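You operate a simulated robot arm through the tools that you are given. There is no shell and no other tool.

The job below is to be done with a simulated two-armed robot. You get a single attempt, and the scene is never put back.

Task
Pick up the carton from the top of the right tool cabinet with one hand, pass it to the other hand and put it on the middle tray of the red trolley.

The check looks at the end state, three seconds after you hand in, the way a careful person would. Anything else that was tipped, shoved, dropped, spilled or broken makes it a failure.

Robot
Two 6-joint arms with two-finger grippers on one trunk, on a base that moves. Base frame: it is fixed to the floor where the robot stands at the start and does not move with it; the origin is under the middle of the robot, x ahead of it, y to its left, z up. Units: m, rad, N and s.
The left shoulder is at the start at [0.03, 0.178, 0.938], the right one opposite. With the tool pointing down near the work surface each hand reaches from about 0.1 to 0.84 m from the robot's upright axis, wherever it stands, measured 20 degrees to its own side. Places, roughly: carton [-1, -2, 1]; middle tray of the red trolley [0.4, -3.2, 0.5]. Payload 2.54 kg a hand.
Tool frame (each hand has its own): the origin (TCP) lies between the finger pads and is the grasp point; the fingertips stand 0.03 m ahead of it; z points along the fingers, y is the line along which they close. The gripper opens to 0.116 m; its body begins 0.095 m behind the TCP.
Orientation is that of the tool frame in the base frame, as [roll, pitch, yaw] about the fixed x, y, z axes, in that order (R = Rz(yaw) Ry(pitch) Rx(roll)). With the fingers straight down and closing along the base's y, the tool's x points along the base's -x, its y along +y and its z along -z.

Tools
- The arms move only by the tool step_arm. It takes "left_deltas", "right_deltas" or both (then of equal length, played together; a hand with none holds still); each is a list of rows, each a list of 3 entries, a list of its own where there are three numbers: the turn, a rotation vector about the tool's x, y, z in units of 60 degrees (1.0 is 60 degrees), then the shift along the tool's x, y, z in units of 300 mm (1.0 is 300 mm), then the finger opening in m, from 0 to 0.116. In form: [[[wx, wy, wz], [x, y, z], jaw], ...]. A call has 1 to 20 rows; each row is the pose to reach, as a shift and turn from the pose commanded when the call began, along the tool's axes at that moment. A call with a number of a shift or a turn outside -1 to 1 is refused whole. Rows are played at 5 a second. More than 0.05 m and 0.15 rad between two rows, or a gripper value outside its range, and nothing of the call is played. A pose out of reach is approached as far as the arm can. The call stops where the force on the tool passes 40 N (or 10 N more than at its start, if that is more) or the arm is blocked; 0.2 s more then pass. Each finger travels about 0.153 m/s and halts on what it meets, pressing with about 24 N; the grip force reading is that of the motor and also rises with nothing between the fingers. The clock runs only during rows and for 0.2 s after the last one: add rows that repeat a pose to give the fingers time. It gives the time, the measured TCP pose, the force on the tool (base axes), the opening and the grip force at its end, in the units of the frame above (readings bear some noise), with the torque about the TCP (base axes, N m) and any sound that the robot's microphone picked up.
- Cameras (640 x 400 px; columns grow to the right, rows downward): "scene" is now at [0.055, 0.0024, 1.667]; the picture's right is [0.04, -1.00, 0.00], its down [-0.69, -0.03, -0.72] and it looks along [0.72, 0.03, -0.69] (base axes); focal length 292 px, centre (320, 200). "left" rides on the left gripper at [0.069, 0.015, -0.122] in its tool frame; the picture's right is [-0.21, 0.98, 0.00], its down [-0.83, -0.18, -0.53] and it looks along [-0.52, -0.11, 0.85] (tool axes); focal length 251 px, centre (320, 200). "right" rides on the right gripper at [0.069, -0.015, -0.122] in its tool frame; the picture's right is [0.21, 0.98, 0.00], its down [-0.83, 0.18, -0.53] and it looks along [-0.52, 0.11, 0.85] (tool axes); focal length 251 px, centre (320, 200). There is no depth. A picture from a camera that has moved, and an enlarged one, comes with that camera's place and axes in the base frame and with its lens.
- camera(camera): a new picture of that camera. The clock stands still meanwhile.
- move_column(by): moves the trunk up (or, below 0, down) by that many m; the arms and the scene camera ride with it, the base frame stays. It gives what a move gives, with no picture.
- steer(legs): drives the robot by 1 to 6 legs, each [ahead, left, turn to the left] in m, m and rad, along the robot's own axes; the way and the turn of a leg run together, so that a leg with both is an arc; at most 1.5 m and 3.142 rad a leg. The arms and the cameras ride along, it lands a little off, and it stops where it bumps. It gives what a move gives.
- aim_head(pan, tilt): turns the head with the scene camera to pan (to the left, within 2.496 rad either way) and tilt (down, from -0.506 to 1.204), counted from straight ahead of the robot. It gives what a move gives.
- enlarge(camera, box): a new picture of the part [left, top, right, bottom] of that camera's present view, enlarged. The clock stands still meanwhile.
- sign_off(): hands the job in; it is judged then, once.

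Places have to be worked out from the pictures, the camera data and where the tool is seen. Open the grippers and draw the arms clear of the work before you hand the job in, unless the task says otherwise.

The tools are called after ">>>" by a JSON object that holds its "op" and its "data". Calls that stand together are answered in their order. step_arm: Moves the arms, as the interface text tells. Its arguments: {"type":"object","properties":{"left_deltas":{"type":"array","items":{"type":"array"}},"right_deltas":{"type":"array","items":{"type":"array"}}},"required":[]} The other tools are called the same way: move_column (by) moves the trunk up or down; steer (legs) drives the base; aim_head (pan, tilt) turns the head that bears the scene camera; camera (camera) takes a picture; enlarge (camera, box) takes an enlarged picture of a part of a camera's view; sign_off () hands the job in.

At the start:

```text
clock: 0.0
left_tcp_pos: [0.4699, 0.1719, 1.1454]
left_tcp_rot: [3.142, 0.001, -3.142]
left_force: [0.0, 0.0, -0.1]
left_ft_torque: [0.02, -0.04, -0.02]
left_width: 0.1162
left_grasp_force: 0.1
right_tcp_pos: [0.5033, -0.1936, 1.1789]
right_tcp_rot: [3.141, 0.0, -3.141]
right_force: [-0.2, 0.0, -0.2]
right_ft_torque: [0.02, 0.0, 0.01]
right_width: 0.1162
right_grasp_force: 0.1
trunk travel left (down, up): [-0.15, 0.39]
robot x, y, heading: [-0.0008, 0.0019, 0.002]
head pan, tilt (commanded): [0.038, 0.766]
```

scene: 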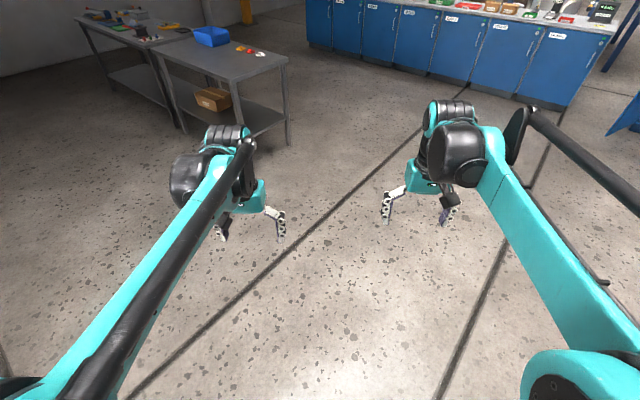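
right: 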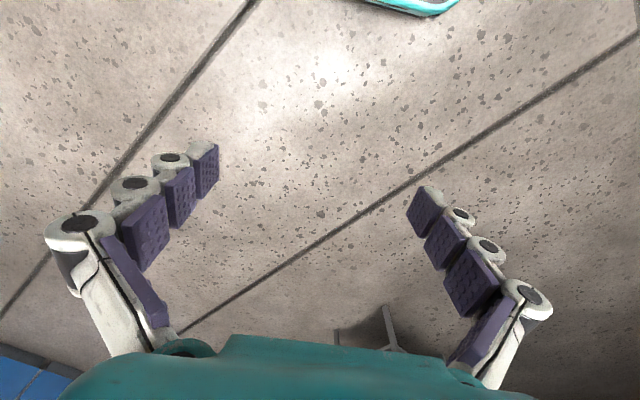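
left: 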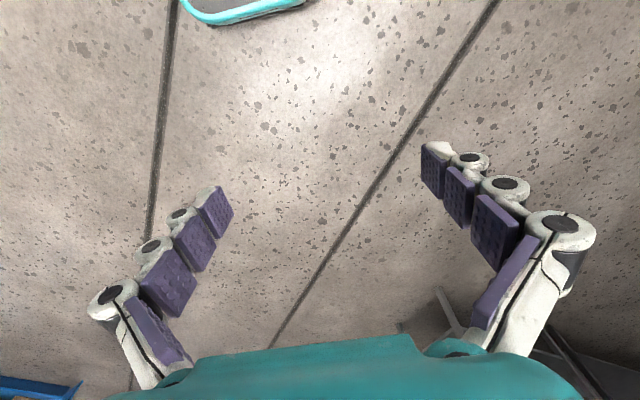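

The start pictures show benches ahead, with the carton behind me to the right. I turn the head toward the right tool cabinet first.

>>> {"op": "aim_head", "data": {"pan": -2.03, "tilt": 0.35}}

>>> {"op": "camera", "data": {"camera": "scene"}}

```text
clock: 2.0
left_tcp_pos: [0.4696, 0.1719, 1.1453]
left_tcp_rot: [-3.141, 0.0, 3.141]
left_force: [0.8, -0.2, -0.3]
left_ft_torque: [0.02, -0.01, -0.01]
left_width: 0.1159
left_grasp_force: 0.1
right_tcp_pos: [0.5035, -0.1938, 1.1787]
right_tcp_rot: [-3.141, -0.001, 3.141]
right_force: [0.3, -0.6, 0.3]
right_ft_torque: [-0.01, 0.02, -0.03]
right_width: 0.116
right_grasp_force: 0.1
trunk travel left (down, up): [-0.15, 0.39]
robot x, y, heading: [-0.001, -0.0023, 0.002]
head pan, tilt (commanded): [-2.03, 0.351]
```

```text
taken
camera scene: at [-0.0683, -0.0842, 1.704], right [-0.9, 0.44, 0.0], down [0.15, 0.31, -0.94], along [-0.42, -0.84, -0.34], focal length 292 px, centre (320, 200)
```

scene: 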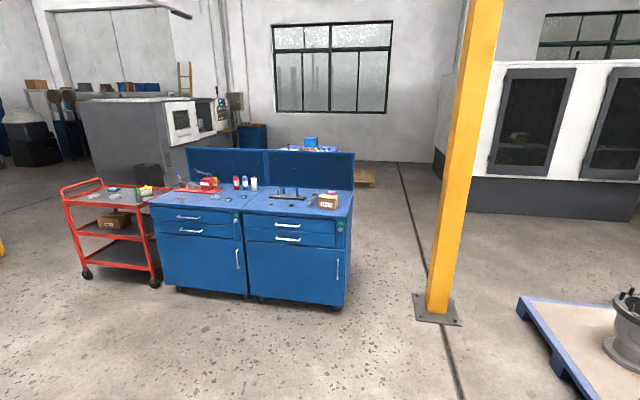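

Two blue cabinets and the red trolley are in view, with a small carton at the right end of the right cabinet. I enlarge both spots.

>>> {"op": "enlarge", "data": {"camera": "scene", "box": [230, 160, 370, 250]}}

>>> {"op": "enlarge", "data": {"camera": "scene", "box": [50, 160, 210, 300]}}

```text
4.44 times, centred on (300, 205) of scene
camera zoom: at [-0.0683, -0.0842, 1.704], right [-0.9, 0.44, 0.0], down [0.15, 0.31, -0.94], along [-0.42, -0.84, -0.34], focal length 1298 px, centre (409, 178)
```

zoom: 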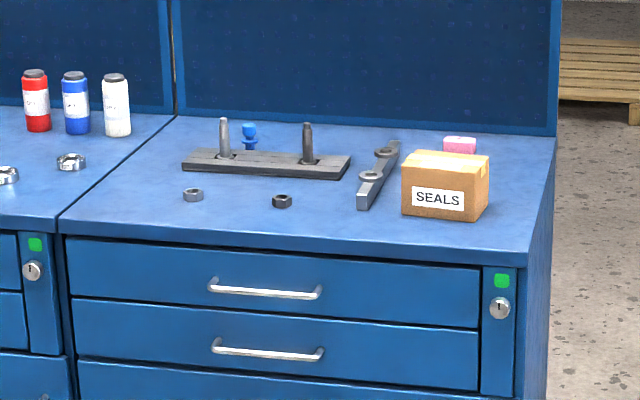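

```text
2.86 times, centred on (130, 230) of scene
camera zoom: at [-0.0683, -0.0842, 1.704], right [-0.9, 0.44, 0.0], down [0.15, 0.31, -0.94], along [-0.42, -0.84, -0.34], focal length 835 px, centre (863, 114)
```

zoom: 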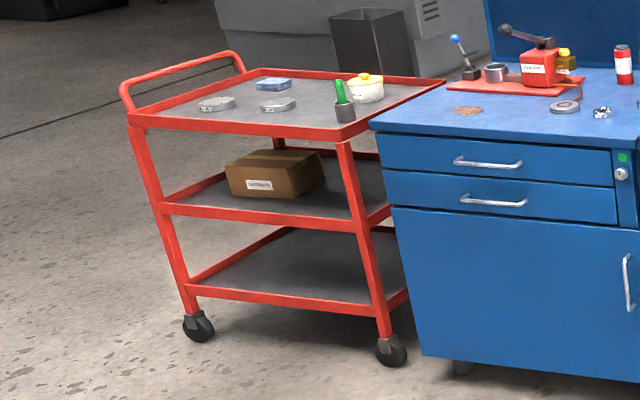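

From these rays the cabinets' front lies about 2.0 m out along heading about -2.2 rad. The carton is near (-1.05, -1.9, 0.93), and the trolley front runs from about (0.31, -2.82) to (0.90, -3.26). I turn to face the cabinets and drive closer, stopping short for a better look.

>>> {"op": "steer", "data": {"legs": [[0, 0, -2.2], [0.95, 0.46, 0]]}}

>>> {"op": "aim_head", "data": {"pan": -0.2, "tilt": 0.6}}

>>> {"op": "camera", "data": {"camera": "scene"}}

```text
clock: 12.7
left_tcp_pos: [-0.322, -1.5371, 1.1464]
left_tcp_rot: [-3.141, 0.0, 0.956]
left_force: [0.5, 0.2, -0.2]
left_ft_torque: [0.0, 0.0, -0.02]
left_width: 0.1157
left_grasp_force: 0.1
right_tcp_pos: [-0.6394, -1.3537, 1.1784]
right_tcp_rot: [-3.141, 0.0, 0.956]
right_force: [0.7, 0.3, -0.4]
right_ft_torque: [0.01, -0.01, -0.03]
right_width: 0.1162
right_grasp_force: 0.0
trunk travel left (down, up): [-0.15, 0.39]
robot x, y, heading: [-0.1913, -1.0527, -2.184]
head pan, tilt (commanded): [-2.03, 0.351]
```

```text
clock: 14.5
left_tcp_pos: [-0.3214, -1.5366, 1.1455]
left_tcp_rot: [-3.141, 0.0, 0.958]
left_force: [0.0, -0.3, -0.5]
left_ft_torque: [0.0, -0.01, 0.02]
left_width: 0.1157
left_grasp_force: 0.1
right_tcp_pos: [-0.6396, -1.3528, 1.1786]
right_tcp_rot: [-3.141, 0.001, 0.956]
right_force: [0.5, -0.1, -0.1]
right_ft_torque: [0.01, 0.0, -0.01]
right_width: 0.1162
right_grasp_force: 0.1
trunk travel left (down, up): [-0.15, 0.39]
robot x, y, heading: [-0.1947, -1.0552, -2.184]
head pan, tilt (commanded): [-0.201, 0.6]
```

```text
taken
camera scene: at [-0.2353, -1.09, 1.6812], right [-0.68, 0.73, 0.0], down [0.41, 0.39, -0.83], along [-0.6, -0.57, -0.56], focal length 292 px, centre (320, 200)
```

scene: 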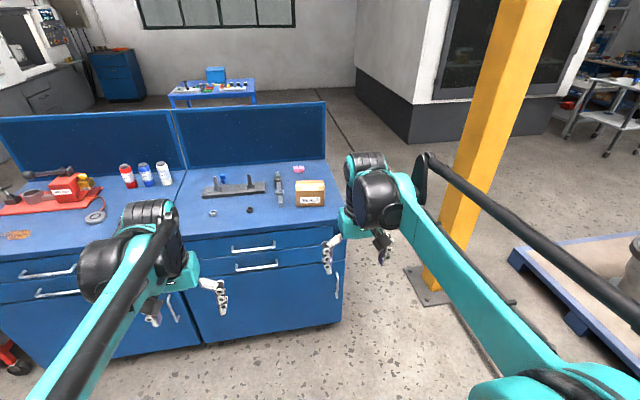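

The carton is visible between the hands. I enlarge around it to measure its pose and size.

>>> {"op": "enlarge", "data": {"camera": "scene", "box": [190, 150, 350, 250]}}

>>> {"op": "enlarge", "data": {"camera": "scene", "box": [270, 160, 350, 210]}}

```text
4.00 times, centred on (270, 200) of scene
camera zoom: at [-0.2353, -1.09, 1.6812], right [-0.68, 0.73, 0.0], down [0.41, 0.39, -0.83], along [-0.6, -0.57, -0.56], focal length 1168 px, centre (520, 200)
```

zoom: 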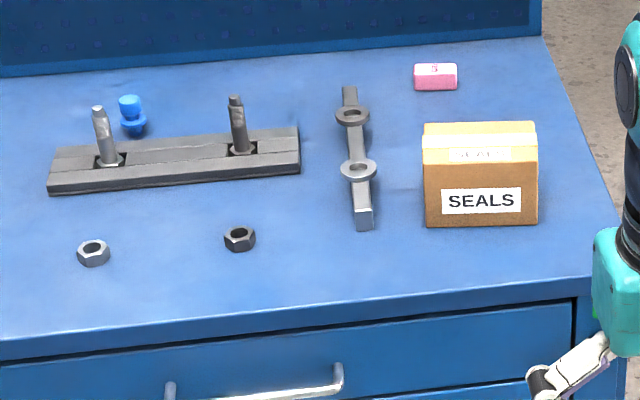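

```text
8.00 times, centred on (310, 185) of scene
camera zoom: at [-0.2353, -1.09, 1.6812], right [-0.68, 0.73, 0.0], down [0.41, 0.39, -0.83], along [-0.6, -0.57, -0.56], focal length 2337 px, centre (400, 320)
```

zoom: 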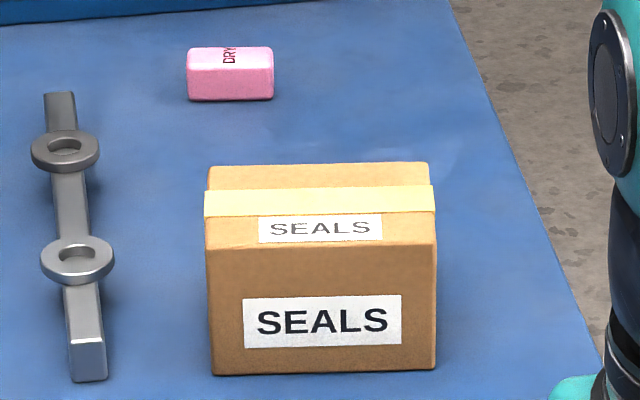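

The carton measures roughly 0.12 wide × 0.085 deep × 0.08 high, with its front facing this camera at about -2.385 rad. It can only be gripped across its depth or height. Before going closer I look at the trolley from here to plan the placing.

>>> {"op": "aim_head", "data": {"pan": 1.0, "tilt": 0.5}}

>>> {"op": "camera", "data": {"camera": "scene"}}

>>> {"op": "enlarge", "data": {"camera": "scene", "box": [200, 120, 440, 270]}}

```text
clock: 15.9
left_tcp_pos: [-0.3206, -1.5354, 1.1453]
left_tcp_rot: [3.141, 0.002, 0.956]
left_force: [0.0, 0.1, 0.0]
left_ft_torque: [0.0, -0.03, -0.02]
left_width: 0.1159
left_grasp_force: 0.1
right_tcp_pos: [-0.6384, -1.353, 1.1787]
right_tcp_rot: [3.141, 0.002, 0.955]
right_force: [-0.5, 0.3, -0.6]
right_ft_torque: [0.02, -0.02, 0.03]
right_width: 0.1161
right_grasp_force: 0.0
trunk travel left (down, up): [-0.15, 0.39]
robot x, y, heading: [-0.1866, -1.0542, -2.189]
head pan, tilt (commanded): [1.0, 0.499]
```

```text
taken
camera scene: at [-0.1368, -1.1138, 1.6903], right [-0.93, -0.38, 0.0], down [-0.18, 0.44, -0.88], along [0.33, -0.81, -0.48], focal length 292 px, centre (320, 200)
```

scene: 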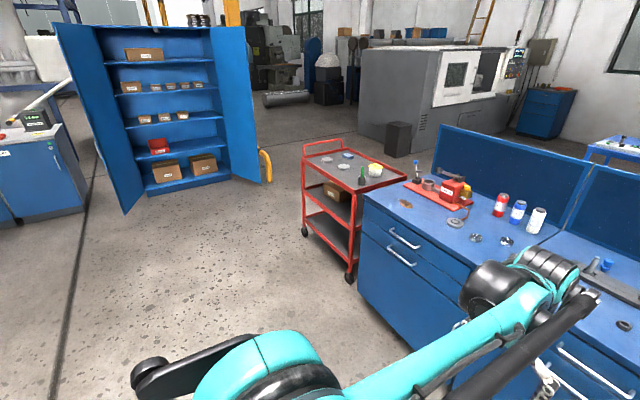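

```text
2.67 times, centred on (320, 195) of scene
camera zoom: at [-0.1368, -1.1138, 1.6903], right [-0.93, -0.38, 0.0], down [-0.18, 0.44, -0.88], along [0.33, -0.81, -0.48], focal length 779 px, centre (320, 213)
```

zoom: 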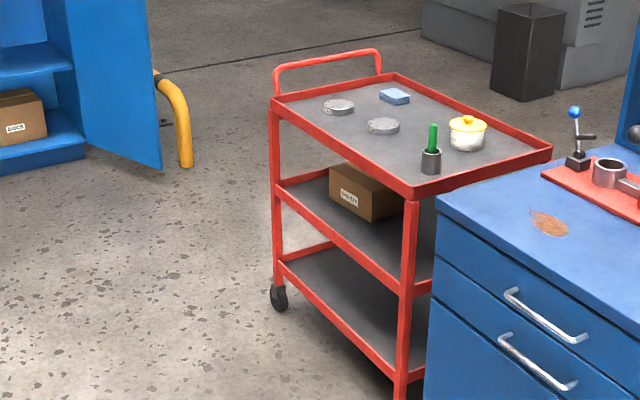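

The trolley's middle tray has one box near its front at the left, and the right half is free. The carton centre is near (-1.0, -1.87) with its depth axis at about -2.34 rad. I drive up so it lies about 0.65 m ahead and 0.2 m to the right.

>>> {"op": "steer", "data": {"legs": [[0.46, 0.03, -0.01]]}}

>>> {"op": "aim_head", "data": {"pan": -0.25, "tilt": 0.8}}

>>> {"op": "camera", "data": {"camera": "scene"}}

>>> {"op": "camera", "data": {"camera": "right"}}

```text
clock: 18.6
left_tcp_pos: [-0.5653, -1.9244, 1.145]
left_tcp_rot: [3.141, -0.001, 0.95]
left_force: [-0.1, -0.4, -0.1]
left_ft_torque: [0.05, -0.03, 0.01]
left_width: 0.1161
left_grasp_force: 0.1
right_tcp_pos: [-0.883, -1.7383, 1.1788]
right_tcp_rot: [3.141, 0.0, 0.948]
right_force: [-0.7, 0.2, -0.6]
right_ft_torque: [0.03, 0.0, 0.0]
right_width: 0.1159
right_grasp_force: 0.0
trunk travel left (down, up): [-0.15, 0.39]
robot x, y, heading: [-0.4299, -1.4376, -2.192]
head pan, tilt (commanded): [1.0, 0.499]
```

```text
clock: 20.1
left_tcp_pos: [-0.5638, -1.9237, 1.1458]
left_tcp_rot: [3.141, 0.001, 0.949]
left_force: [0.2, 0.0, 0.3]
left_ft_torque: [0.01, 0.01, 0.0]
left_width: 0.1158
left_grasp_force: 0.1
right_tcp_pos: [-0.8815, -1.7372, 1.1783]
right_tcp_rot: [-3.141, 0.0, 0.947]
right_force: [-0.1, -0.4, -0.1]
right_ft_torque: [0.03, 0.02, 0.02]
right_width: 0.1156
right_grasp_force: 0.1
trunk travel left (down, up): [-0.15, 0.39]
robot x, y, heading: [-0.4273, -1.4398, -2.193]
head pan, tilt (commanded): [-0.25, 0.799]
```

```text
taken
camera scene: at [-0.4724, -1.4695, 1.6644], right [-0.64, 0.77, 0.0], down [0.55, 0.46, -0.7], along [-0.53, -0.45, -0.72], focal length 292 px, centre (320, 200)
```

scene: 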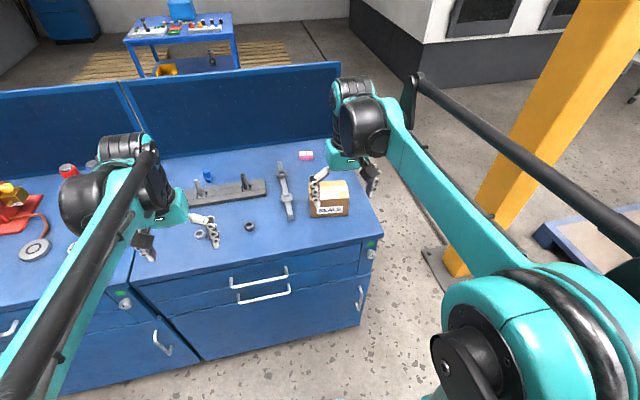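

```text
taken
camera right: at [-0.8531, -1.6733, 1.3], right [0.92, -0.4, 0.0], down [-0.33, -0.78, 0.53], along [-0.21, -0.49, -0.85], focal length 251 px, centre (320, 200)
```

right: 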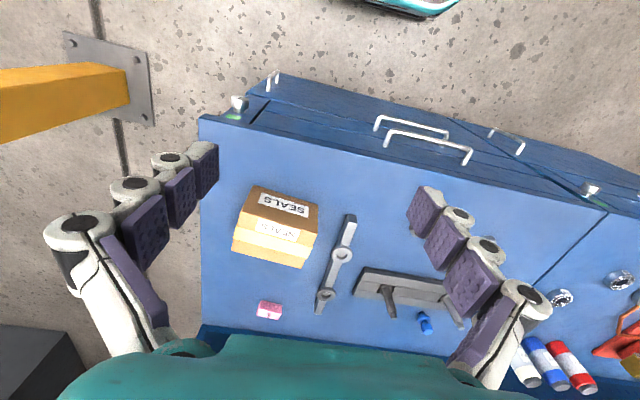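

The robot now stands at (-0.43, -1.44), heading -2.19. I enlarge the right wrist view to fix the carton corners.

>>> {"op": "enlarge", "data": {"camera": "right", "box": [200, 160, 360, 280]}}

>>> {"op": "enlarge", "data": {"camera": "scene", "box": [260, 140, 400, 240]}}

```text
3.33 times, centred on (280, 220) of right
camera zoom: at [-0.8531, -1.6733, 1.3], right [0.92, -0.4, 0.0], down [-0.33, -0.78, 0.53], along [-0.21, -0.49, -0.85], focal length 838 px, centre (453, 133)
```

zoom: 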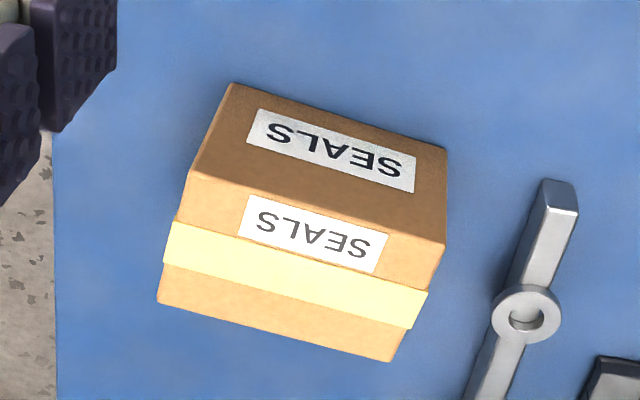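

```text
4.00 times, centred on (330, 190) of scene
camera zoom: at [-0.4724, -1.4695, 1.6644], right [-0.64, 0.77, 0.0], down [0.55, 0.46, -0.7], along [-0.53, -0.45, -0.72], focal length 1168 px, centre (280, 240)
```

zoom: 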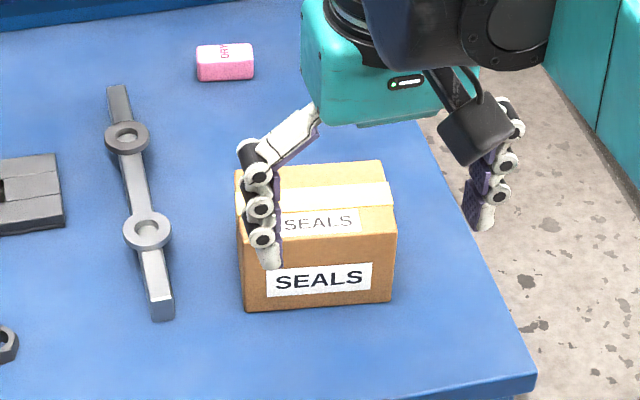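

Both cameras agree: the counter is at z≈0.89 and the carton top at ≈0.975. Its centre is ≈(-1.042, -1.904), size about 0.1275 × 0.087 × 0.085, width axis (-0.723, 0.691). I edge 6 cm closer for comfortable reach; the base front is under 0.34 m out and the cabinet is about 0.54 m away.

>>> {"op": "steer", "data": {"legs": [[0.06, 0, 0]]}}

```text
clock: 21.0
left_tcp_pos: [-0.6004, -1.974, 1.1444]
left_tcp_rot: [-3.14, -0.003, 0.947]
left_force: [-1.4, -1.1, -0.8]
left_ft_torque: [0.06, -0.08, -0.02]
left_width: 0.1159
left_grasp_force: 0.0
right_tcp_pos: [-0.9185, -1.7878, 1.1777]
right_tcp_rot: [3.14, -0.004, 0.947]
right_force: [0.0, -1.4, -0.7]
right_ft_torque: [0.07, -0.06, 0.0]
right_width: 0.1161
right_grasp_force: 0.1
trunk travel left (down, up): [-0.15, 0.39]
robot x, y, heading: [-0.464, -1.4901, -2.194]
head pan, tilt (commanded): [-0.25, 0.799]
```

I move the right hand at its present height over the grasp spot (right part of the carton). At the same time I start turning the wrist so the fingers will close along the carton's depth.

>>> {"op": "step_arm", "data": {"right_deltas": [[[0, 0, -0.119], [-0.067, -0.028, 0], 0.116], [[0, 0, -0.239], [-0.134, -0.056, 0], 0.116], [[0, 0, -0.358], [-0.201, -0.084, 0], 0.116], [[0, 0, -0.477], [-0.268, -0.112, 0], 0.116], [[0, 0, -0.597], [-0.336, -0.139, 0], 0.116], [[0, 0, -0.716], [-0.403, -0.167, 0], 0.116], [[0, 0, -0.836], [-0.47, -0.195, 0], 0.116], [[0, 0, -0.955], [-0.537, -0.223, 0], 0.116]]}}

```text
clock: 22.8
left_tcp_pos: [-0.6005, -1.9734, 1.1454]
left_tcp_rot: [3.14, 0.0, 0.948]
left_force: [-0.4, -0.9, 0.4]
left_ft_torque: [0.03, -0.02, -0.02]
left_width: 0.1162
left_grasp_force: 0.1
right_tcp_pos: [-1.0669, -1.8798, 1.1782]
right_tcp_rot: [3.141, 0.0, 1.951]
right_force: [-0.1, -0.2, -0.2]
right_ft_torque: [0.03, -0.02, -0.01]
right_width: 0.1159
right_grasp_force: 0.0
trunk travel left (down, up): [-0.15, 0.39]
robot x, y, heading: [-0.4672, -1.4879, -2.197]
head pan, tilt (commanded): [-0.25, 0.799]
```

The wrist follows cleanly. I finish the turn to yaw 2.379 and lower 5 cm, then look.

>>> {"op": "step_arm", "data": {"right_deltas": [[[0, 0, -0.102], [0, 0, 0.04], 0.116], [[0, 0, -0.204], [0, 0, 0.08], 0.116], [[0, 0, -0.307], [0, 0, 0.12], 0.116], [[0, 0, -0.409], [0, 0, 0.167], 0.116], [[0, 0, -0.409], [0, 0, 0.167], 0.116]]}}

>>> {"op": "camera", "data": {"camera": "right"}}

>>> {"op": "enlarge", "data": {"camera": "scene", "box": [240, 120, 400, 240]}}

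>>> {"op": "camera", "data": {"camera": "left"}}

```text
clock: 24.0
left_tcp_pos: [-0.5991, -1.9729, 1.1458]
left_tcp_rot: [3.141, -0.001, 0.949]
left_force: [0.5, -0.4, -0.1]
left_ft_torque: [0.02, 0.0, -0.01]
left_width: 0.1163
left_grasp_force: 0.1
right_tcp_pos: [-1.0651, -1.8786, 1.1284]
right_tcp_rot: [3.141, 0.001, 2.375]
right_force: [-0.8, -0.7, 0.8]
right_ft_torque: [0.0, 0.03, 0.0]
right_width: 0.1161
right_grasp_force: 0.0
trunk travel left (down, up): [-0.15, 0.39]
robot x, y, heading: [-0.4652, -1.4906, -2.199]
head pan, tilt (commanded): [-0.25, 0.799]
```

```text
taken
camera right: at [-1.1252, -1.8424, 1.2504], right [0.52, 0.85, 0.0], down [0.72, -0.44, 0.53], along [0.46, -0.28, -0.85], focal length 251 px, centre (320, 200)
```

right: 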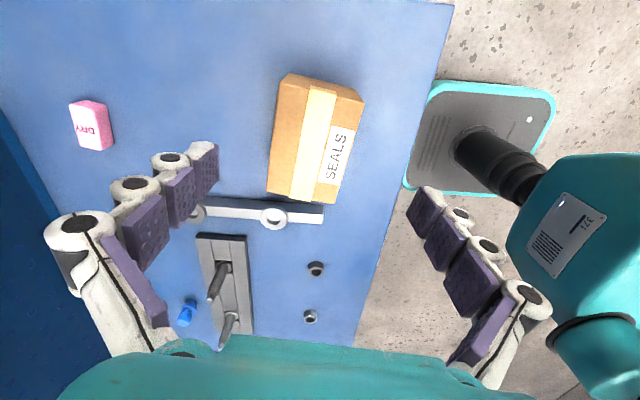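

```text
3.33 times, centred on (320, 180) of scene
camera zoom: at [-0.5075, -1.5183, 1.6644], right [-0.64, 0.77, 0.0], down [0.55, 0.46, -0.7], along [-0.53, -0.45, -0.72], focal length 974 px, centre (320, 267)
```

zoom: 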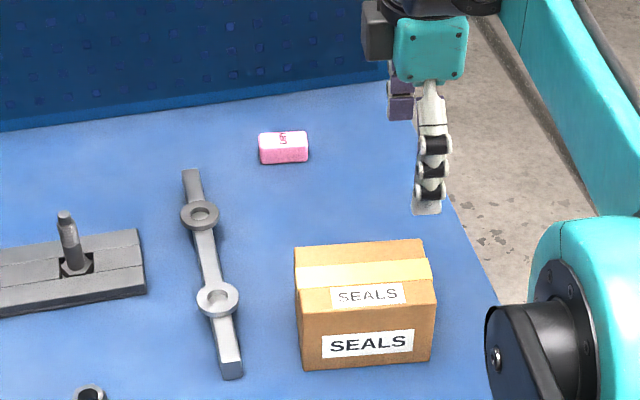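

```text
taken
camera left: at [-0.5462, -1.9235, 1.2685], right [0.67, -0.74, 0.0], down [-0.63, -0.56, 0.53], along [-0.4, -0.36, -0.85], focal length 251 px, centre (320, 200)
```

left: 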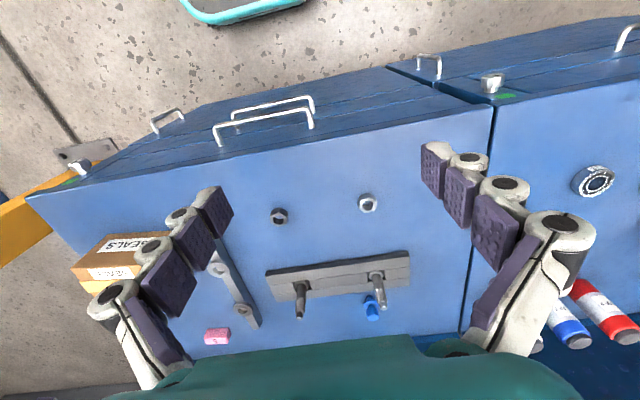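

The fingers now straddle along the carton's depth direction. I enlarge the right wrist view to check the carton corners against the tool before descending.

>>> {"op": "enlarge", "data": {"camera": "right", "box": [230, 50, 390, 220]}}

```text
2.35 times, centred on (310, 135) of right
camera zoom: at [-1.1252, -1.8424, 1.2504], right [0.52, 0.85, 0.0], down [0.72, -0.44, 0.53], along [0.46, -0.28, -0.85], focal length 592 px, centre (344, 353)
```

zoom: 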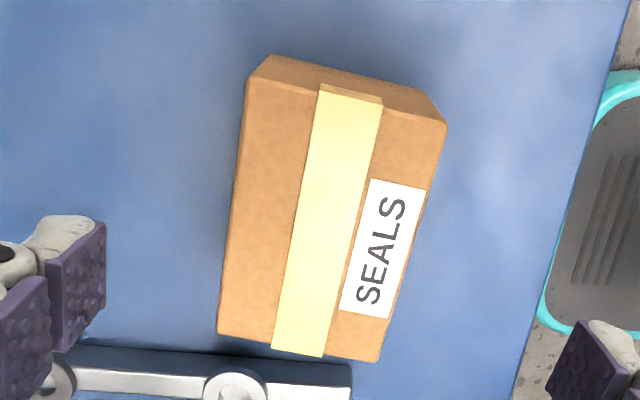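

The new view puts the carton centre at (-1.041, -1.907), with the hand 37 mm right of centre and 4 mm too near the robot. I correct 4 mm along tool y and descend to TCP z≈0.94, which leaves the fingertips about 2 cm above the counter.

>>> {"op": "step_arm", "data": {"right_deltas": [[[0, 0, 0], [0, -0.013, 0.1], 0.116], [[0, 0, 0], [0, -0.013, 0.2], 0.116], [[0, 0, 0], [0, -0.013, 0.3], 0.116], [[0, 0, 0], [0, -0.013, 0.38], 0.116], [[0, 0, 0], [0, -0.013, 0.44], 0.116], [[0, 0, 0], [0, -0.013, 0.5], 0.116], [[0, 0, 0], [0, -0.013, 0.56], 0.116], [[0, 0, 0], [0, -0.013, 0.623], 0.116], [[0, 0, 0], [0, -0.013, 0.623], 0.116]]}}

>>> {"op": "camera", "data": {"camera": "right"}}

>>> {"op": "enlarge", "data": {"camera": "scene", "box": [260, 140, 400, 240]}}

```text
clock: 26.0
left_tcp_pos: [-0.6004, -1.9719, 1.1452]
left_tcp_rot: [3.14, 0.001, 0.948]
left_force: [0.7, -0.1, 0.6]
left_ft_torque: [-0.01, 0.02, 0.03]
left_width: 0.1161
left_grasp_force: 0.0
right_tcp_pos: [-1.0675, -1.88, 0.9428]
right_tcp_rot: [-3.141, 0.001, 2.376]
right_force: [-0.3, -0.5, 0.4]
right_ft_torque: [-0.01, 0.0, -0.03]
right_width: 0.116
right_grasp_force: 0.0
trunk travel left (down, up): [-0.15, 0.39]
robot x, y, heading: [-0.4632, -1.4913, -2.195]
head pan, tilt (commanded): [-0.25, 0.799]
```

```text
taken
camera right: at [-1.1278, -1.8438, 1.0636], right [0.52, 0.85, 0.0], down [0.72, -0.44, 0.53], along [0.46, -0.28, -0.85], focal length 251 px, centre (320, 200)
```

right: 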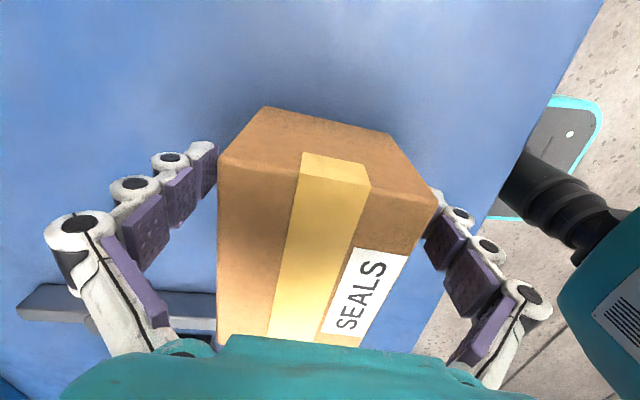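

```text
4.00 times, centred on (330, 190) of scene
camera zoom: at [-0.5073, -1.5183, 1.6644], right [-0.64, 0.77, 0.0], down [0.55, 0.46, -0.7], along [-0.53, -0.45, -0.72], focal length 1168 px, centre (280, 240)
```

zoom: 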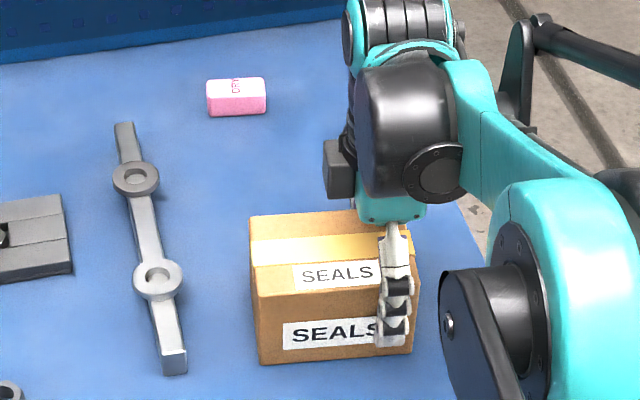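

The fingers straddle the carton front and back with clearance on both sides, and there is no force. I close the right gripper on it.

>>> {"op": "step_arm", "data": {"right_deltas": [[[0, 0, 0], [0, 0, 0], 0.09], [[0, 0, 0], [0, 0, 0], 0.05], [[0, 0, 0], [0, 0, 0], 0.03], [[0, 0, 0], [0, 0, 0], 0.03], [[0, 0, 0], [0, 0, 0], 0.03]]}}

>>> {"op": "camera", "data": {"camera": "right"}}

```text
clock: 27.2
left_tcp_pos: [-0.5989, -1.9711, 1.1461]
left_tcp_rot: [3.14, 0.001, 0.95]
left_force: [-0.2, 0.4, 0.1]
left_ft_torque: [-0.01, 0.0, 0.04]
left_width: 0.1159
left_grasp_force: 0.1
right_tcp_pos: [-1.068, -1.8793, 0.9422]
right_tcp_rot: [3.14, 0.001, 2.375]
right_force: [0.5, 0.5, 0.9]
right_ft_torque: [0.26, -0.17, 0.0]
right_width: 0.0897
right_grasp_force: 23.9
trunk travel left (down, up): [-0.15, 0.39]
robot x, y, heading: [-0.4664, -1.4906, -2.195]
head pan, tilt (commanded): [-0.25, 0.799]
```

```text
taken
camera right: at [-1.1279, -1.8438, 1.0638], right [0.52, 0.85, 0.0], down [0.72, -0.44, 0.53], along [0.46, -0.28, -0.85], focal length 251 px, centre (320, 200)
```

right: 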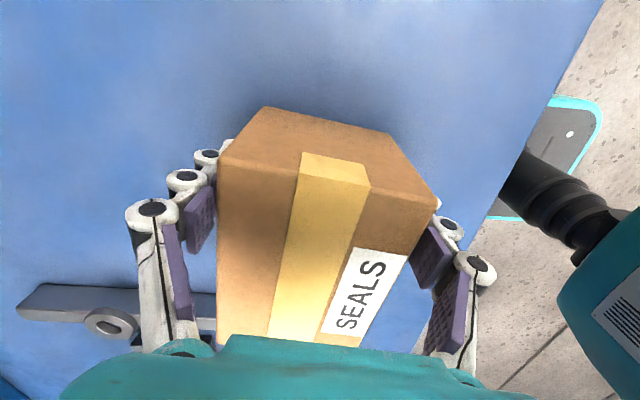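

The grip is on the carton at 0.090 m with 24 N. I lift 6 cm straight up and check.

>>> {"op": "step_arm", "data": {"right_deltas": [[[0, 0, 0], [0, 0, -0.04], 0.03], [[0, 0, 0], [0, 0, -0.08], 0.03], [[0, 0, 0], [0, 0, -0.14], 0.03], [[0, 0, 0], [0, 0, -0.2], 0.03], [[0, 0, 0], [0, 0, -0.2], 0.03], [[0, 0, 0], [0, 0, -0.2], 0.03]]}}

>>> {"op": "camera", "data": {"camera": "right"}}

>>> {"op": "enlarge", "data": {"camera": "scene", "box": [240, 120, 400, 240]}}

```text
clock: 28.6
left_tcp_pos: [-0.6, -1.9722, 1.1456]
left_tcp_rot: [3.141, 0.0, 0.948]
left_force: [1.0, 0.0, 0.6]
left_ft_torque: [0.01, 0.01, -0.01]
left_width: 0.1158
left_grasp_force: 0.0
right_tcp_pos: [-1.0665, -1.8819, 1.0018]
right_tcp_rot: [3.141, 0.0, 2.375]
right_force: [0.8, 0.4, -4.6]
right_ft_torque: [0.13, 0.17, -0.01]
right_width: 0.0893
right_grasp_force: 24.1
trunk travel left (down, up): [-0.15, 0.39]
robot x, y, heading: [-0.4675, -1.4908, -2.189]
head pan, tilt (commanded): [-0.25, 0.799]
```

```text
taken
camera right: at [-1.1279, -1.8449, 1.1227], right [0.52, 0.85, 0.0], down [0.72, -0.44, 0.53], along [0.46, -0.28, -0.85], focal length 251 px, centre (320, 200)
```

right: 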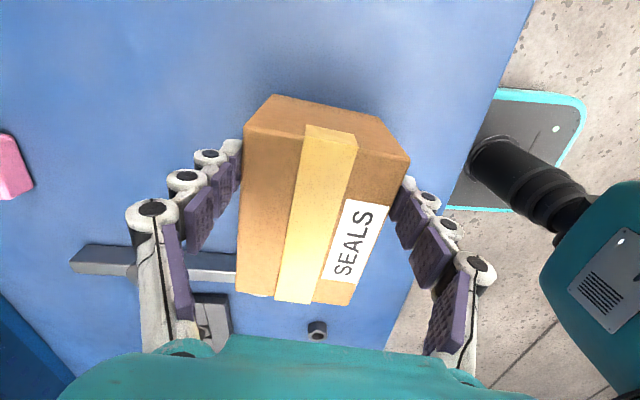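

```text
3.33 times, centred on (320, 180) of scene
camera zoom: at [-0.5079, -1.5186, 1.6643], right [-0.64, 0.77, 0.0], down [0.55, 0.46, -0.7], along [-0.53, -0.45, -0.72], focal length 974 px, centre (320, 267)
```

zoom: 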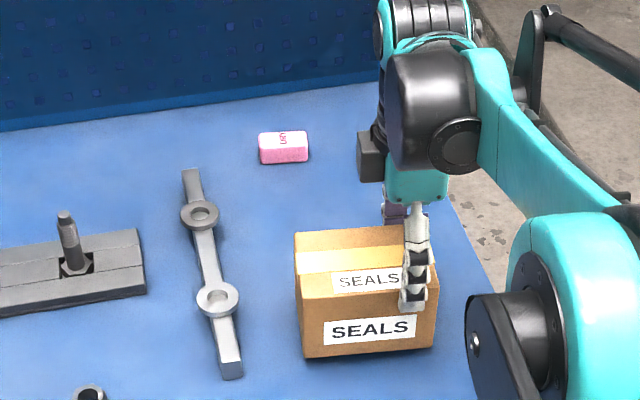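

The carton came up but seems to have slid down in the fingers. The force reads 4.6 N (about 0.47 kg), and the fingertips now hold only its upper part. I look closer before deciding.

>>> {"op": "enlarge", "data": {"camera": "right", "box": [100, 80, 500, 330]}}

>>> {"op": "enlarge", "data": {"camera": "scene", "box": [280, 145, 360, 195]}}

>>> {"op": "enlarge", "data": {"camera": "left", "box": [20, 200, 260, 350]}}

```text
1.60 times, centred on (300, 205) of right
camera zoom: at [-1.1279, -1.8449, 1.1227], right [0.52, 0.85, 0.0], down [0.72, -0.44, 0.53], along [0.46, -0.28, -0.85], focal length 402 px, centre (352, 192)
```

zoom: 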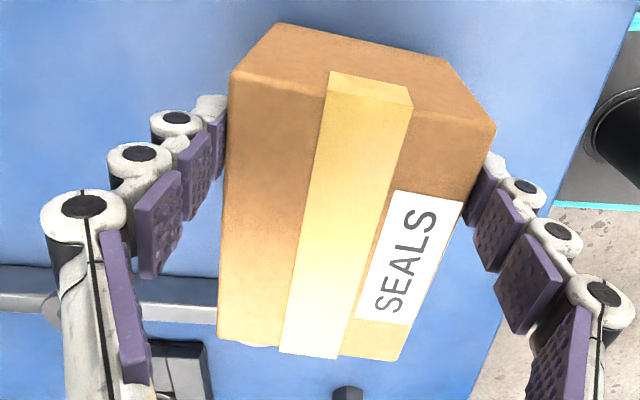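

```text
8.00 times, centred on (320, 170) of scene
camera zoom: at [-0.5079, -1.5186, 1.6643], right [-0.64, 0.77, 0.0], down [0.55, 0.46, -0.7], along [-0.53, -0.45, -0.72], focal length 2337 px, centre (320, 440)
```

zoom: 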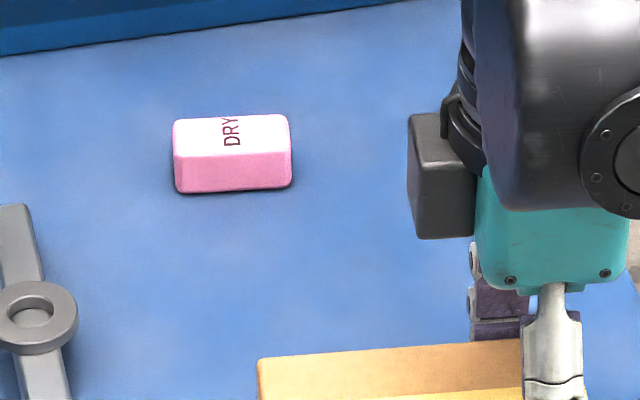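

```text
2.67 times, centred on (140, 275) of left
camera zoom: at [-0.5465, -1.9237, 1.2684], right [0.67, -0.74, 0.0], down [-0.63, -0.56, 0.53], along [-0.4, -0.36, -0.85], focal length 670 px, centre (800, 0)
```

zoom: 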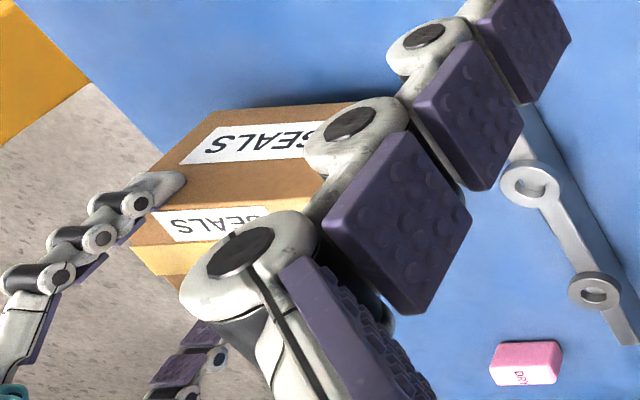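

The carton top is at z≈0.995, so it rose 2 cm while the hand rose 6: it slid 4 cm down in the fingers but hangs level. I lower it gently back onto the counter so as to take a better grip.

>>> {"op": "step_arm", "data": {"right_deltas": [[[0, 0, 0], [0, 0, 0.02], 0.03], [[0, 0, 0], [0, 0, 0.04], 0.03], [[0, 0, 0], [0, 0, 0.06], 0.03], [[0, 0, 0], [0, 0, 0.073], 0.03]]}}

>>> {"op": "enlarge", "data": {"camera": "right", "box": [100, 80, 500, 330]}}

>>> {"op": "enlarge", "data": {"camera": "scene", "box": [240, 120, 400, 240]}}

```text
clock: 29.6
left_tcp_pos: [-0.5974, -1.9712, 1.1448]
left_tcp_rot: [3.141, -0.002, 0.947]
left_force: [0.9, 0.5, 0.2]
left_ft_torque: [0.01, -0.01, 0.0]
left_width: 0.1164
left_grasp_force: 0.0
right_tcp_pos: [-1.0673, -1.8809, 0.9813]
right_tcp_rot: [-3.141, 0.0, 2.377]
right_force: [-4.6, -1.0, 11.0]
right_ft_torque: [-0.19, -0.25, -0.01]
right_width: 0.0897
right_grasp_force: 23.9
trunk travel left (down, up): [-0.15, 0.39]
robot x, y, heading: [-0.4686, -1.4899, -2.197]
head pan, tilt (commanded): [-0.25, 0.799]
```

```text
1.60 times, centred on (300, 205) of right
camera zoom: at [-1.1269, -1.8449, 1.1022], right [0.52, 0.85, 0.0], down [0.72, -0.44, 0.53], along [0.45, -0.28, -0.85], focal length 402 px, centre (352, 192)
```

zoom: 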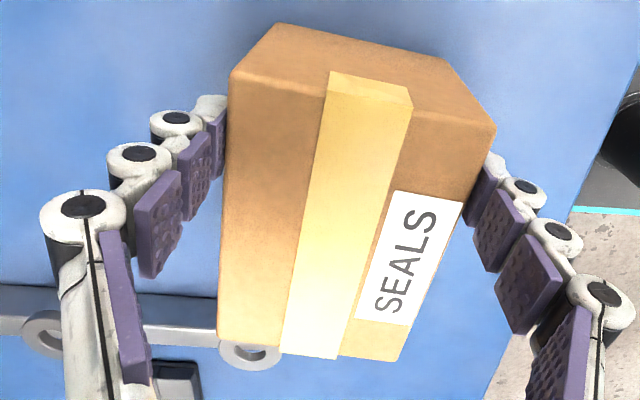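

```text
3.33 times, centred on (320, 180) of scene
camera zoom: at [-0.507, -1.5179, 1.6646], right [-0.64, 0.77, 0.0], down [0.55, 0.46, -0.7], along [-0.53, -0.45, -0.72], focal length 974 px, centre (320, 267)
```

zoom: 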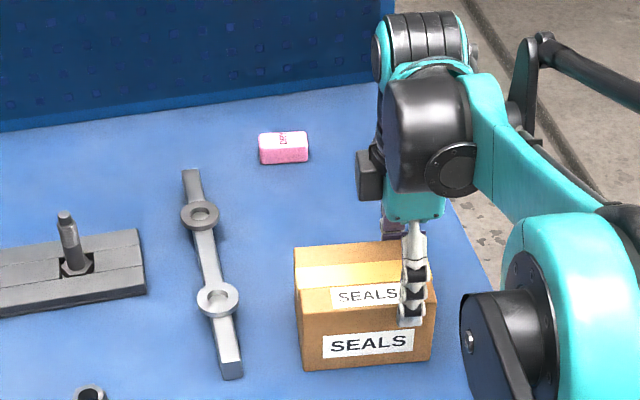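

This time the carton stayed fixed in the fingers, even when pressed on the counter with 11 N. The fingertip pads hold its top 2.3 cm firmly. I lift 3 cm slowly to test whether this grip creeps.

>>> {"op": "step_arm", "data": {"right_deltas": [[[0, 0, 0], [0, 0, -0.02], 0.02], [[0, 0, 0], [0, 0, -0.04], 0.02], [[0, 0, 0], [0, 0, -0.06], 0.02], [[0, 0, 0], [0, 0, -0.08], 0.02], [[0, 0, 0], [0, 0, -0.1], 0.02], [[0, 0, 0], [0, 0, -0.1], 0.02], [[0, 0, 0], [0, 0, -0.1], 0.02]]}}

>>> {"op": "enlarge", "data": {"camera": "right", "box": [100, 80, 500, 330]}}

>>> {"op": "enlarge", "data": {"camera": "scene", "box": [240, 120, 400, 240]}}

```text
clock: 31.2
left_tcp_pos: [-0.599, -1.9721, 1.1458]
left_tcp_rot: [-3.141, 0.0, 0.947]
left_force: [0.1, 0.2, 0.2]
left_ft_torque: [-0.02, -0.02, 0.0]
left_width: 0.1161
left_grasp_force: 0.1
right_tcp_pos: [-1.0688, -1.8806, 1.0089]
right_tcp_rot: [3.14, 0.0, 2.375]
right_force: [0.3, -0.1, -3.8]
right_ft_torque: [0.1, 0.14, 0.0]
right_width: 0.0895
right_grasp_force: 23.9
trunk travel left (down, up): [-0.15, 0.39]
robot x, y, heading: [-0.4683, -1.4918, -2.193]
head pan, tilt (commanded): [-0.25, 0.799]
```

```text
1.60 times, centred on (300, 205) of right
camera zoom: at [-1.1284, -1.8438, 1.1303], right [0.52, 0.85, 0.0], down [0.72, -0.44, 0.53], along [0.46, -0.28, -0.85], focal length 402 px, centre (352, 192)
```

zoom: 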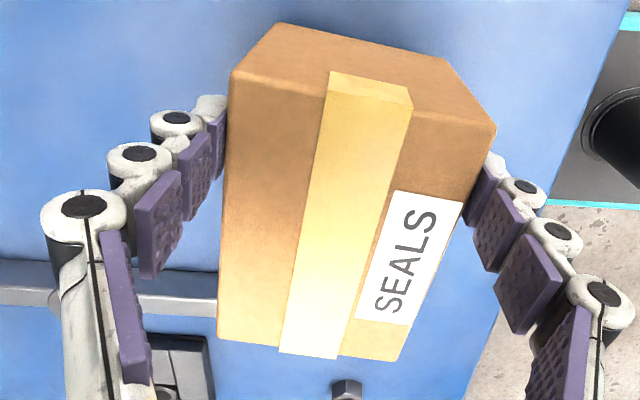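

```text
3.33 times, centred on (320, 180) of scene
camera zoom: at [-0.5081, -1.5187, 1.6643], right [-0.64, 0.77, 0.0], down [0.55, 0.46, -0.7], along [-0.53, -0.45, -0.72], focal length 974 px, centre (320, 267)
```

zoom: 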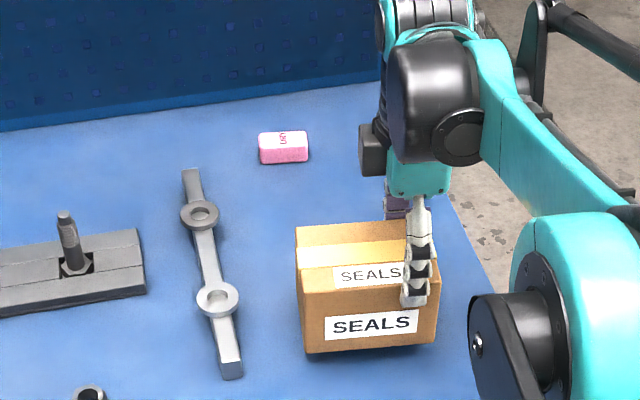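

The grip is now solid: no creep, and about 4.2 N hanging (roughly 0.43 kg). I lift the carton another 14 cm gently and check it again before backing away from the cabinet.

>>> {"op": "step_arm", "data": {"right_deltas": [[[0, 0, 0], [0, 0, -0.04], 0.02], [[0, 0, 0], [0, 0, -0.09], 0.02], [[0, 0, 0], [0, 0, -0.14], 0.02], [[0, 0, 0], [0, 0, -0.2], 0.02], [[0, 0, 0], [0, 0, -0.26], 0.02], [[0, 0, 0], [0, 0, -0.32], 0.02], [[0, 0, 0], [0, 0, -0.38], 0.02], [[0, 0, 0], [0, 0, -0.43], 0.02], [[0, 0, 0], [0, 0, -0.46], 0.02], [[0, 0, 0], [0, 0, -0.46], 0.02]]}}

>>> {"op": "camera", "data": {"camera": "right"}}

>>> {"op": "camera", "data": {"camera": "scene"}}

```text
clock: 33.4
left_tcp_pos: [-0.6003, -1.9728, 1.1459]
left_tcp_rot: [3.142, 0.0, 0.948]
left_force: [-0.2, -0.8, -0.2]
left_ft_torque: [0.01, 0.01, -0.01]
left_width: 0.116
left_grasp_force: 0.1
right_tcp_pos: [-1.0677, -1.8801, 1.1484]
right_tcp_rot: [-3.14, -0.001, 2.375]
right_force: [-1.3, 0.6, -4.5]
right_ft_torque: [0.13, 0.12, -0.02]
right_width: 0.0895
right_grasp_force: 24.1
trunk travel left (down, up): [-0.15, 0.39]
robot x, y, heading: [-0.4666, -1.4895, -2.194]
head pan, tilt (commanded): [-0.25, 0.799]
```

```text
taken
camera right: at [-1.1281, -1.844, 1.2693], right [0.52, 0.85, 0.0], down [0.72, -0.44, 0.53], along [0.46, -0.28, -0.85], focal length 251 px, centre (320, 200)
```

right: 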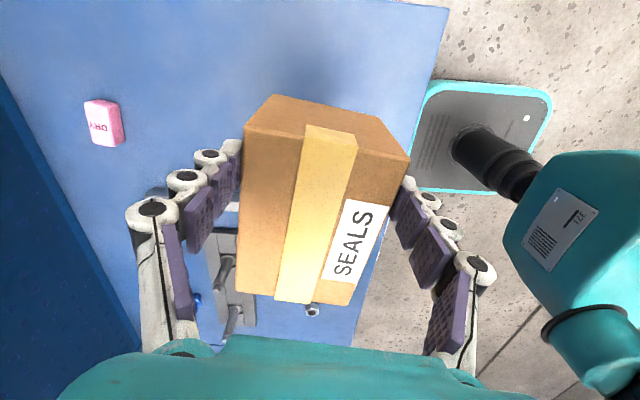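

```text
taken
camera scene: at [-0.5082, -1.5188, 1.6643], right [-0.64, 0.77, 0.0], down [0.55, 0.46, -0.7], along [-0.53, -0.45, -0.72], focal length 292 px, centre (320, 200)
```

scene: 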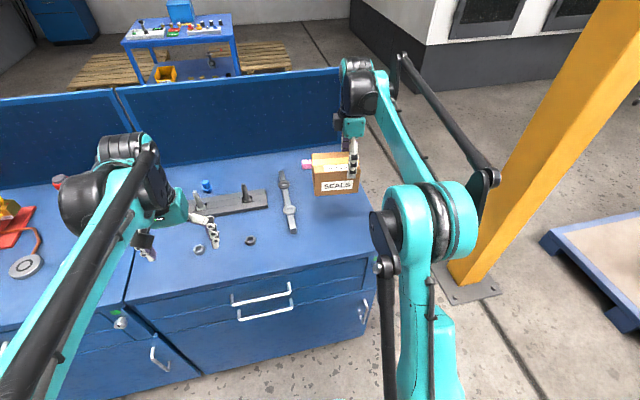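

The carton is unchanged in the grip. I back the robot 0.5 m away from the cabinet into the open floor it came from.

>>> {"op": "steer", "data": {"legs": [[-0.5, 0, 0]]}}

>>> {"op": "aim_head", "data": {"pan": -0.1, "tilt": 0.75}}

>>> {"op": "camera", "data": {"camera": "scene"}}

>>> {"op": "camera", "data": {"camera": "right"}}

```text
clock: 36.4
left_tcp_pos: [-0.3108, -1.5706, 1.145]
left_tcp_rot: [-3.141, 0.001, 0.951]
left_force: [-0.4, -0.2, 0.2]
left_ft_torque: [0.0, 0.02, -0.02]
left_width: 0.1159
left_grasp_force: 0.1
right_tcp_pos: [-0.7799, -1.4788, 1.1479]
right_tcp_rot: [-3.142, 0.001, 2.379]
right_force: [0.3, -1.0, -3.6]
right_ft_torque: [0.11, 0.14, 0.02]
right_width: 0.0895
right_grasp_force: 23.4
trunk travel left (down, up): [-0.15, 0.39]
robot x, y, heading: [-0.1768, -1.087, -2.192]
head pan, tilt (commanded): [-0.25, 0.799]
```

```text
clock: 37.1
left_tcp_pos: [-0.3109, -1.5724, 1.1449]
left_tcp_rot: [3.141, 0.001, 0.95]
left_force: [-0.5, 0.5, -0.1]
left_ft_torque: [0.0, -0.01, -0.02]
left_width: 0.116
left_grasp_force: 0.0
right_tcp_pos: [-0.7795, -1.4808, 1.1479]
right_tcp_rot: [-3.14, 0.0, 2.378]
right_force: [-0.7, -0.4, -5.4]
right_ft_torque: [0.11, 0.14, -0.02]
right_width: 0.0894
right_grasp_force: 24.0
trunk travel left (down, up): [-0.15, 0.39]
robot x, y, heading: [-0.1787, -1.0871, -2.195]
head pan, tilt (commanded): [-0.099, 0.75]
```

```text
taken
camera scene: at [-0.2135, -1.1278, 1.6683], right [-0.75, 0.66, 0.0], down [0.45, 0.51, -0.73], along [-0.48, -0.55, -0.68], focal length 292 px, centre (320, 200)
```

scene: 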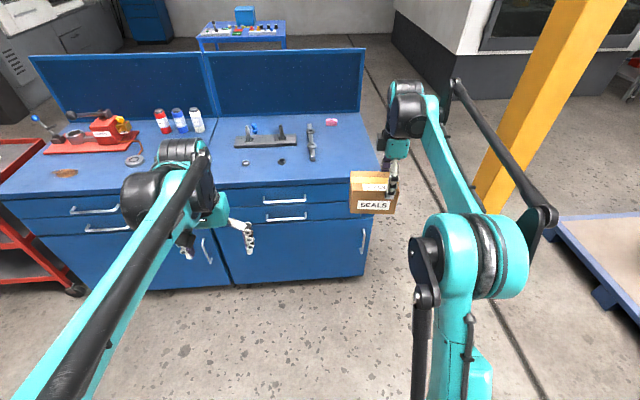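

```text
taken
camera right: at [-0.8397, -1.4442, 1.269], right [0.52, 0.85, 0.0], down [0.72, -0.44, 0.53], along [0.46, -0.28, -0.85], focal length 251 px, centre (320, 200)
```

right: 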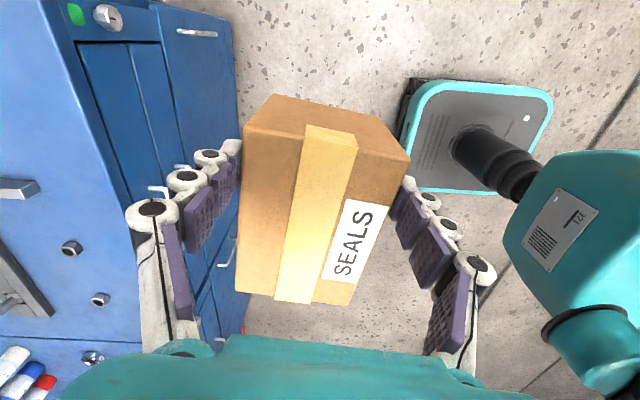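

The carton is steady in the right hand. I now orient the empty left hand for the take-over: pointing right-ahead, pitched 35° down, fingers closing horizontally. I keep it well clear of the carton.

>>> {"op": "step_arm", "data": {"left_deltas": [[[0.0399, -0.0691, 0.0766], [0.011, -0.021, -0.018], 0.116], [[0.0798, -0.1382, 0.1532], [0.022, -0.041, -0.036], 0.116], [[0.1196, -0.2072, 0.2298], [0.033, -0.062, -0.053], 0.116], [[0.1595, -0.2763, 0.3064], [0.043, -0.082, -0.071], 0.116], [[0.1994, -0.3454, 0.383], [0.054, -0.103, -0.089], 0.116], [[0.2393, -0.4145, 0.4596], [0.065, -0.124, -0.107], 0.116], [[0.2791, -0.4835, 0.5362], [0.076, -0.144, -0.124], 0.116], [[0.319, -0.5526, 0.6128], [0.087, -0.165, -0.142], 0.116], [[0.3589, -0.6217, 0.6894], [0.098, -0.185, -0.16], 0.116], [[0.3988, -0.6908, 0.766], [0.108, -0.206, -0.178], 0.116], [[0.4386, -0.7598, 0.8426], [0.119, -0.226, -0.195], 0.116], [[0.4785, -0.8289, 0.9192], [0.13, -0.247, -0.213], 0.116], [[0.4785, -0.8289, 0.9192], [0.13, -0.247, -0.213], 0.116]]}}

>>> {"op": "camera", "data": {"camera": "scene"}}

>>> {"op": "camera", "data": {"camera": "left"}}

```text
clock: 39.9
left_tcp_pos: [-0.3499, -1.4963, 1.2085]
left_tcp_rot: [3.14, 0.961, -0.1]
left_force: [-0.4, 0.3, 0.0]
left_ft_torque: [-0.02, 0.01, -0.01]
left_width: 0.1161
left_grasp_force: 0.0
right_tcp_pos: [-0.7796, -1.48, 1.1492]
right_tcp_rot: [3.14, 0.001, 2.378]
right_force: [-0.3, 0.6, -4.3]
right_ft_torque: [0.12, 0.13, 0.01]
right_width: 0.0896
right_grasp_force: 24.2
trunk travel left (down, up): [-0.15, 0.39]
robot x, y, heading: [-0.1782, -1.0914, -2.194]
head pan, tilt (commanded): [-0.099, 0.75]
```

```text
taken
camera scene: at [-0.2132, -1.1274, 1.6683], right [-0.75, 0.66, 0.0], down [0.45, 0.51, -0.73], along [-0.48, -0.55, -0.68], focal length 292 px, centre (320, 200)
```

scene: 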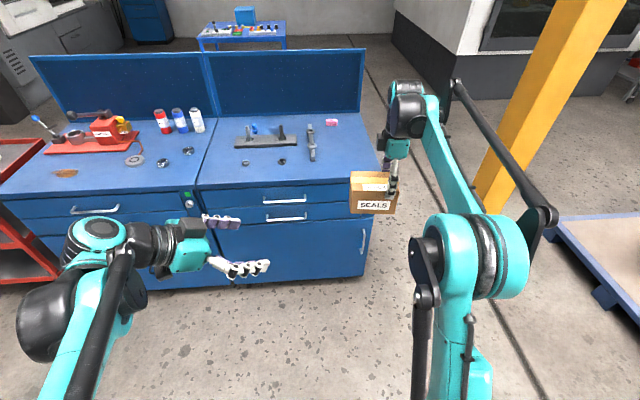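

```text
taken
camera left: at [-0.2111, -1.5234, 1.2233], right [-0.22, -0.96, 0.18], down [-0.02, 0.18, 0.98], along [-0.98, 0.21, -0.06], focal length 251 px, centre (320, 200)
```

left: 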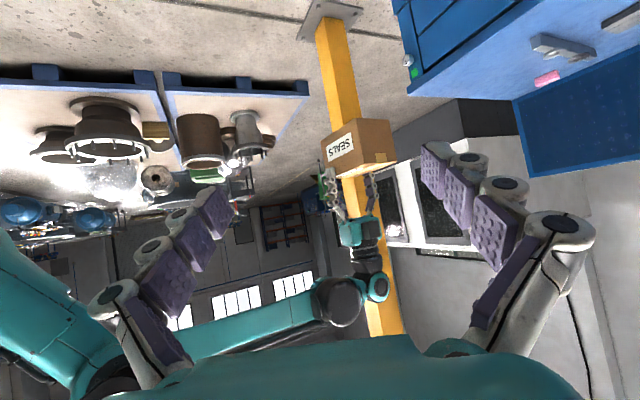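

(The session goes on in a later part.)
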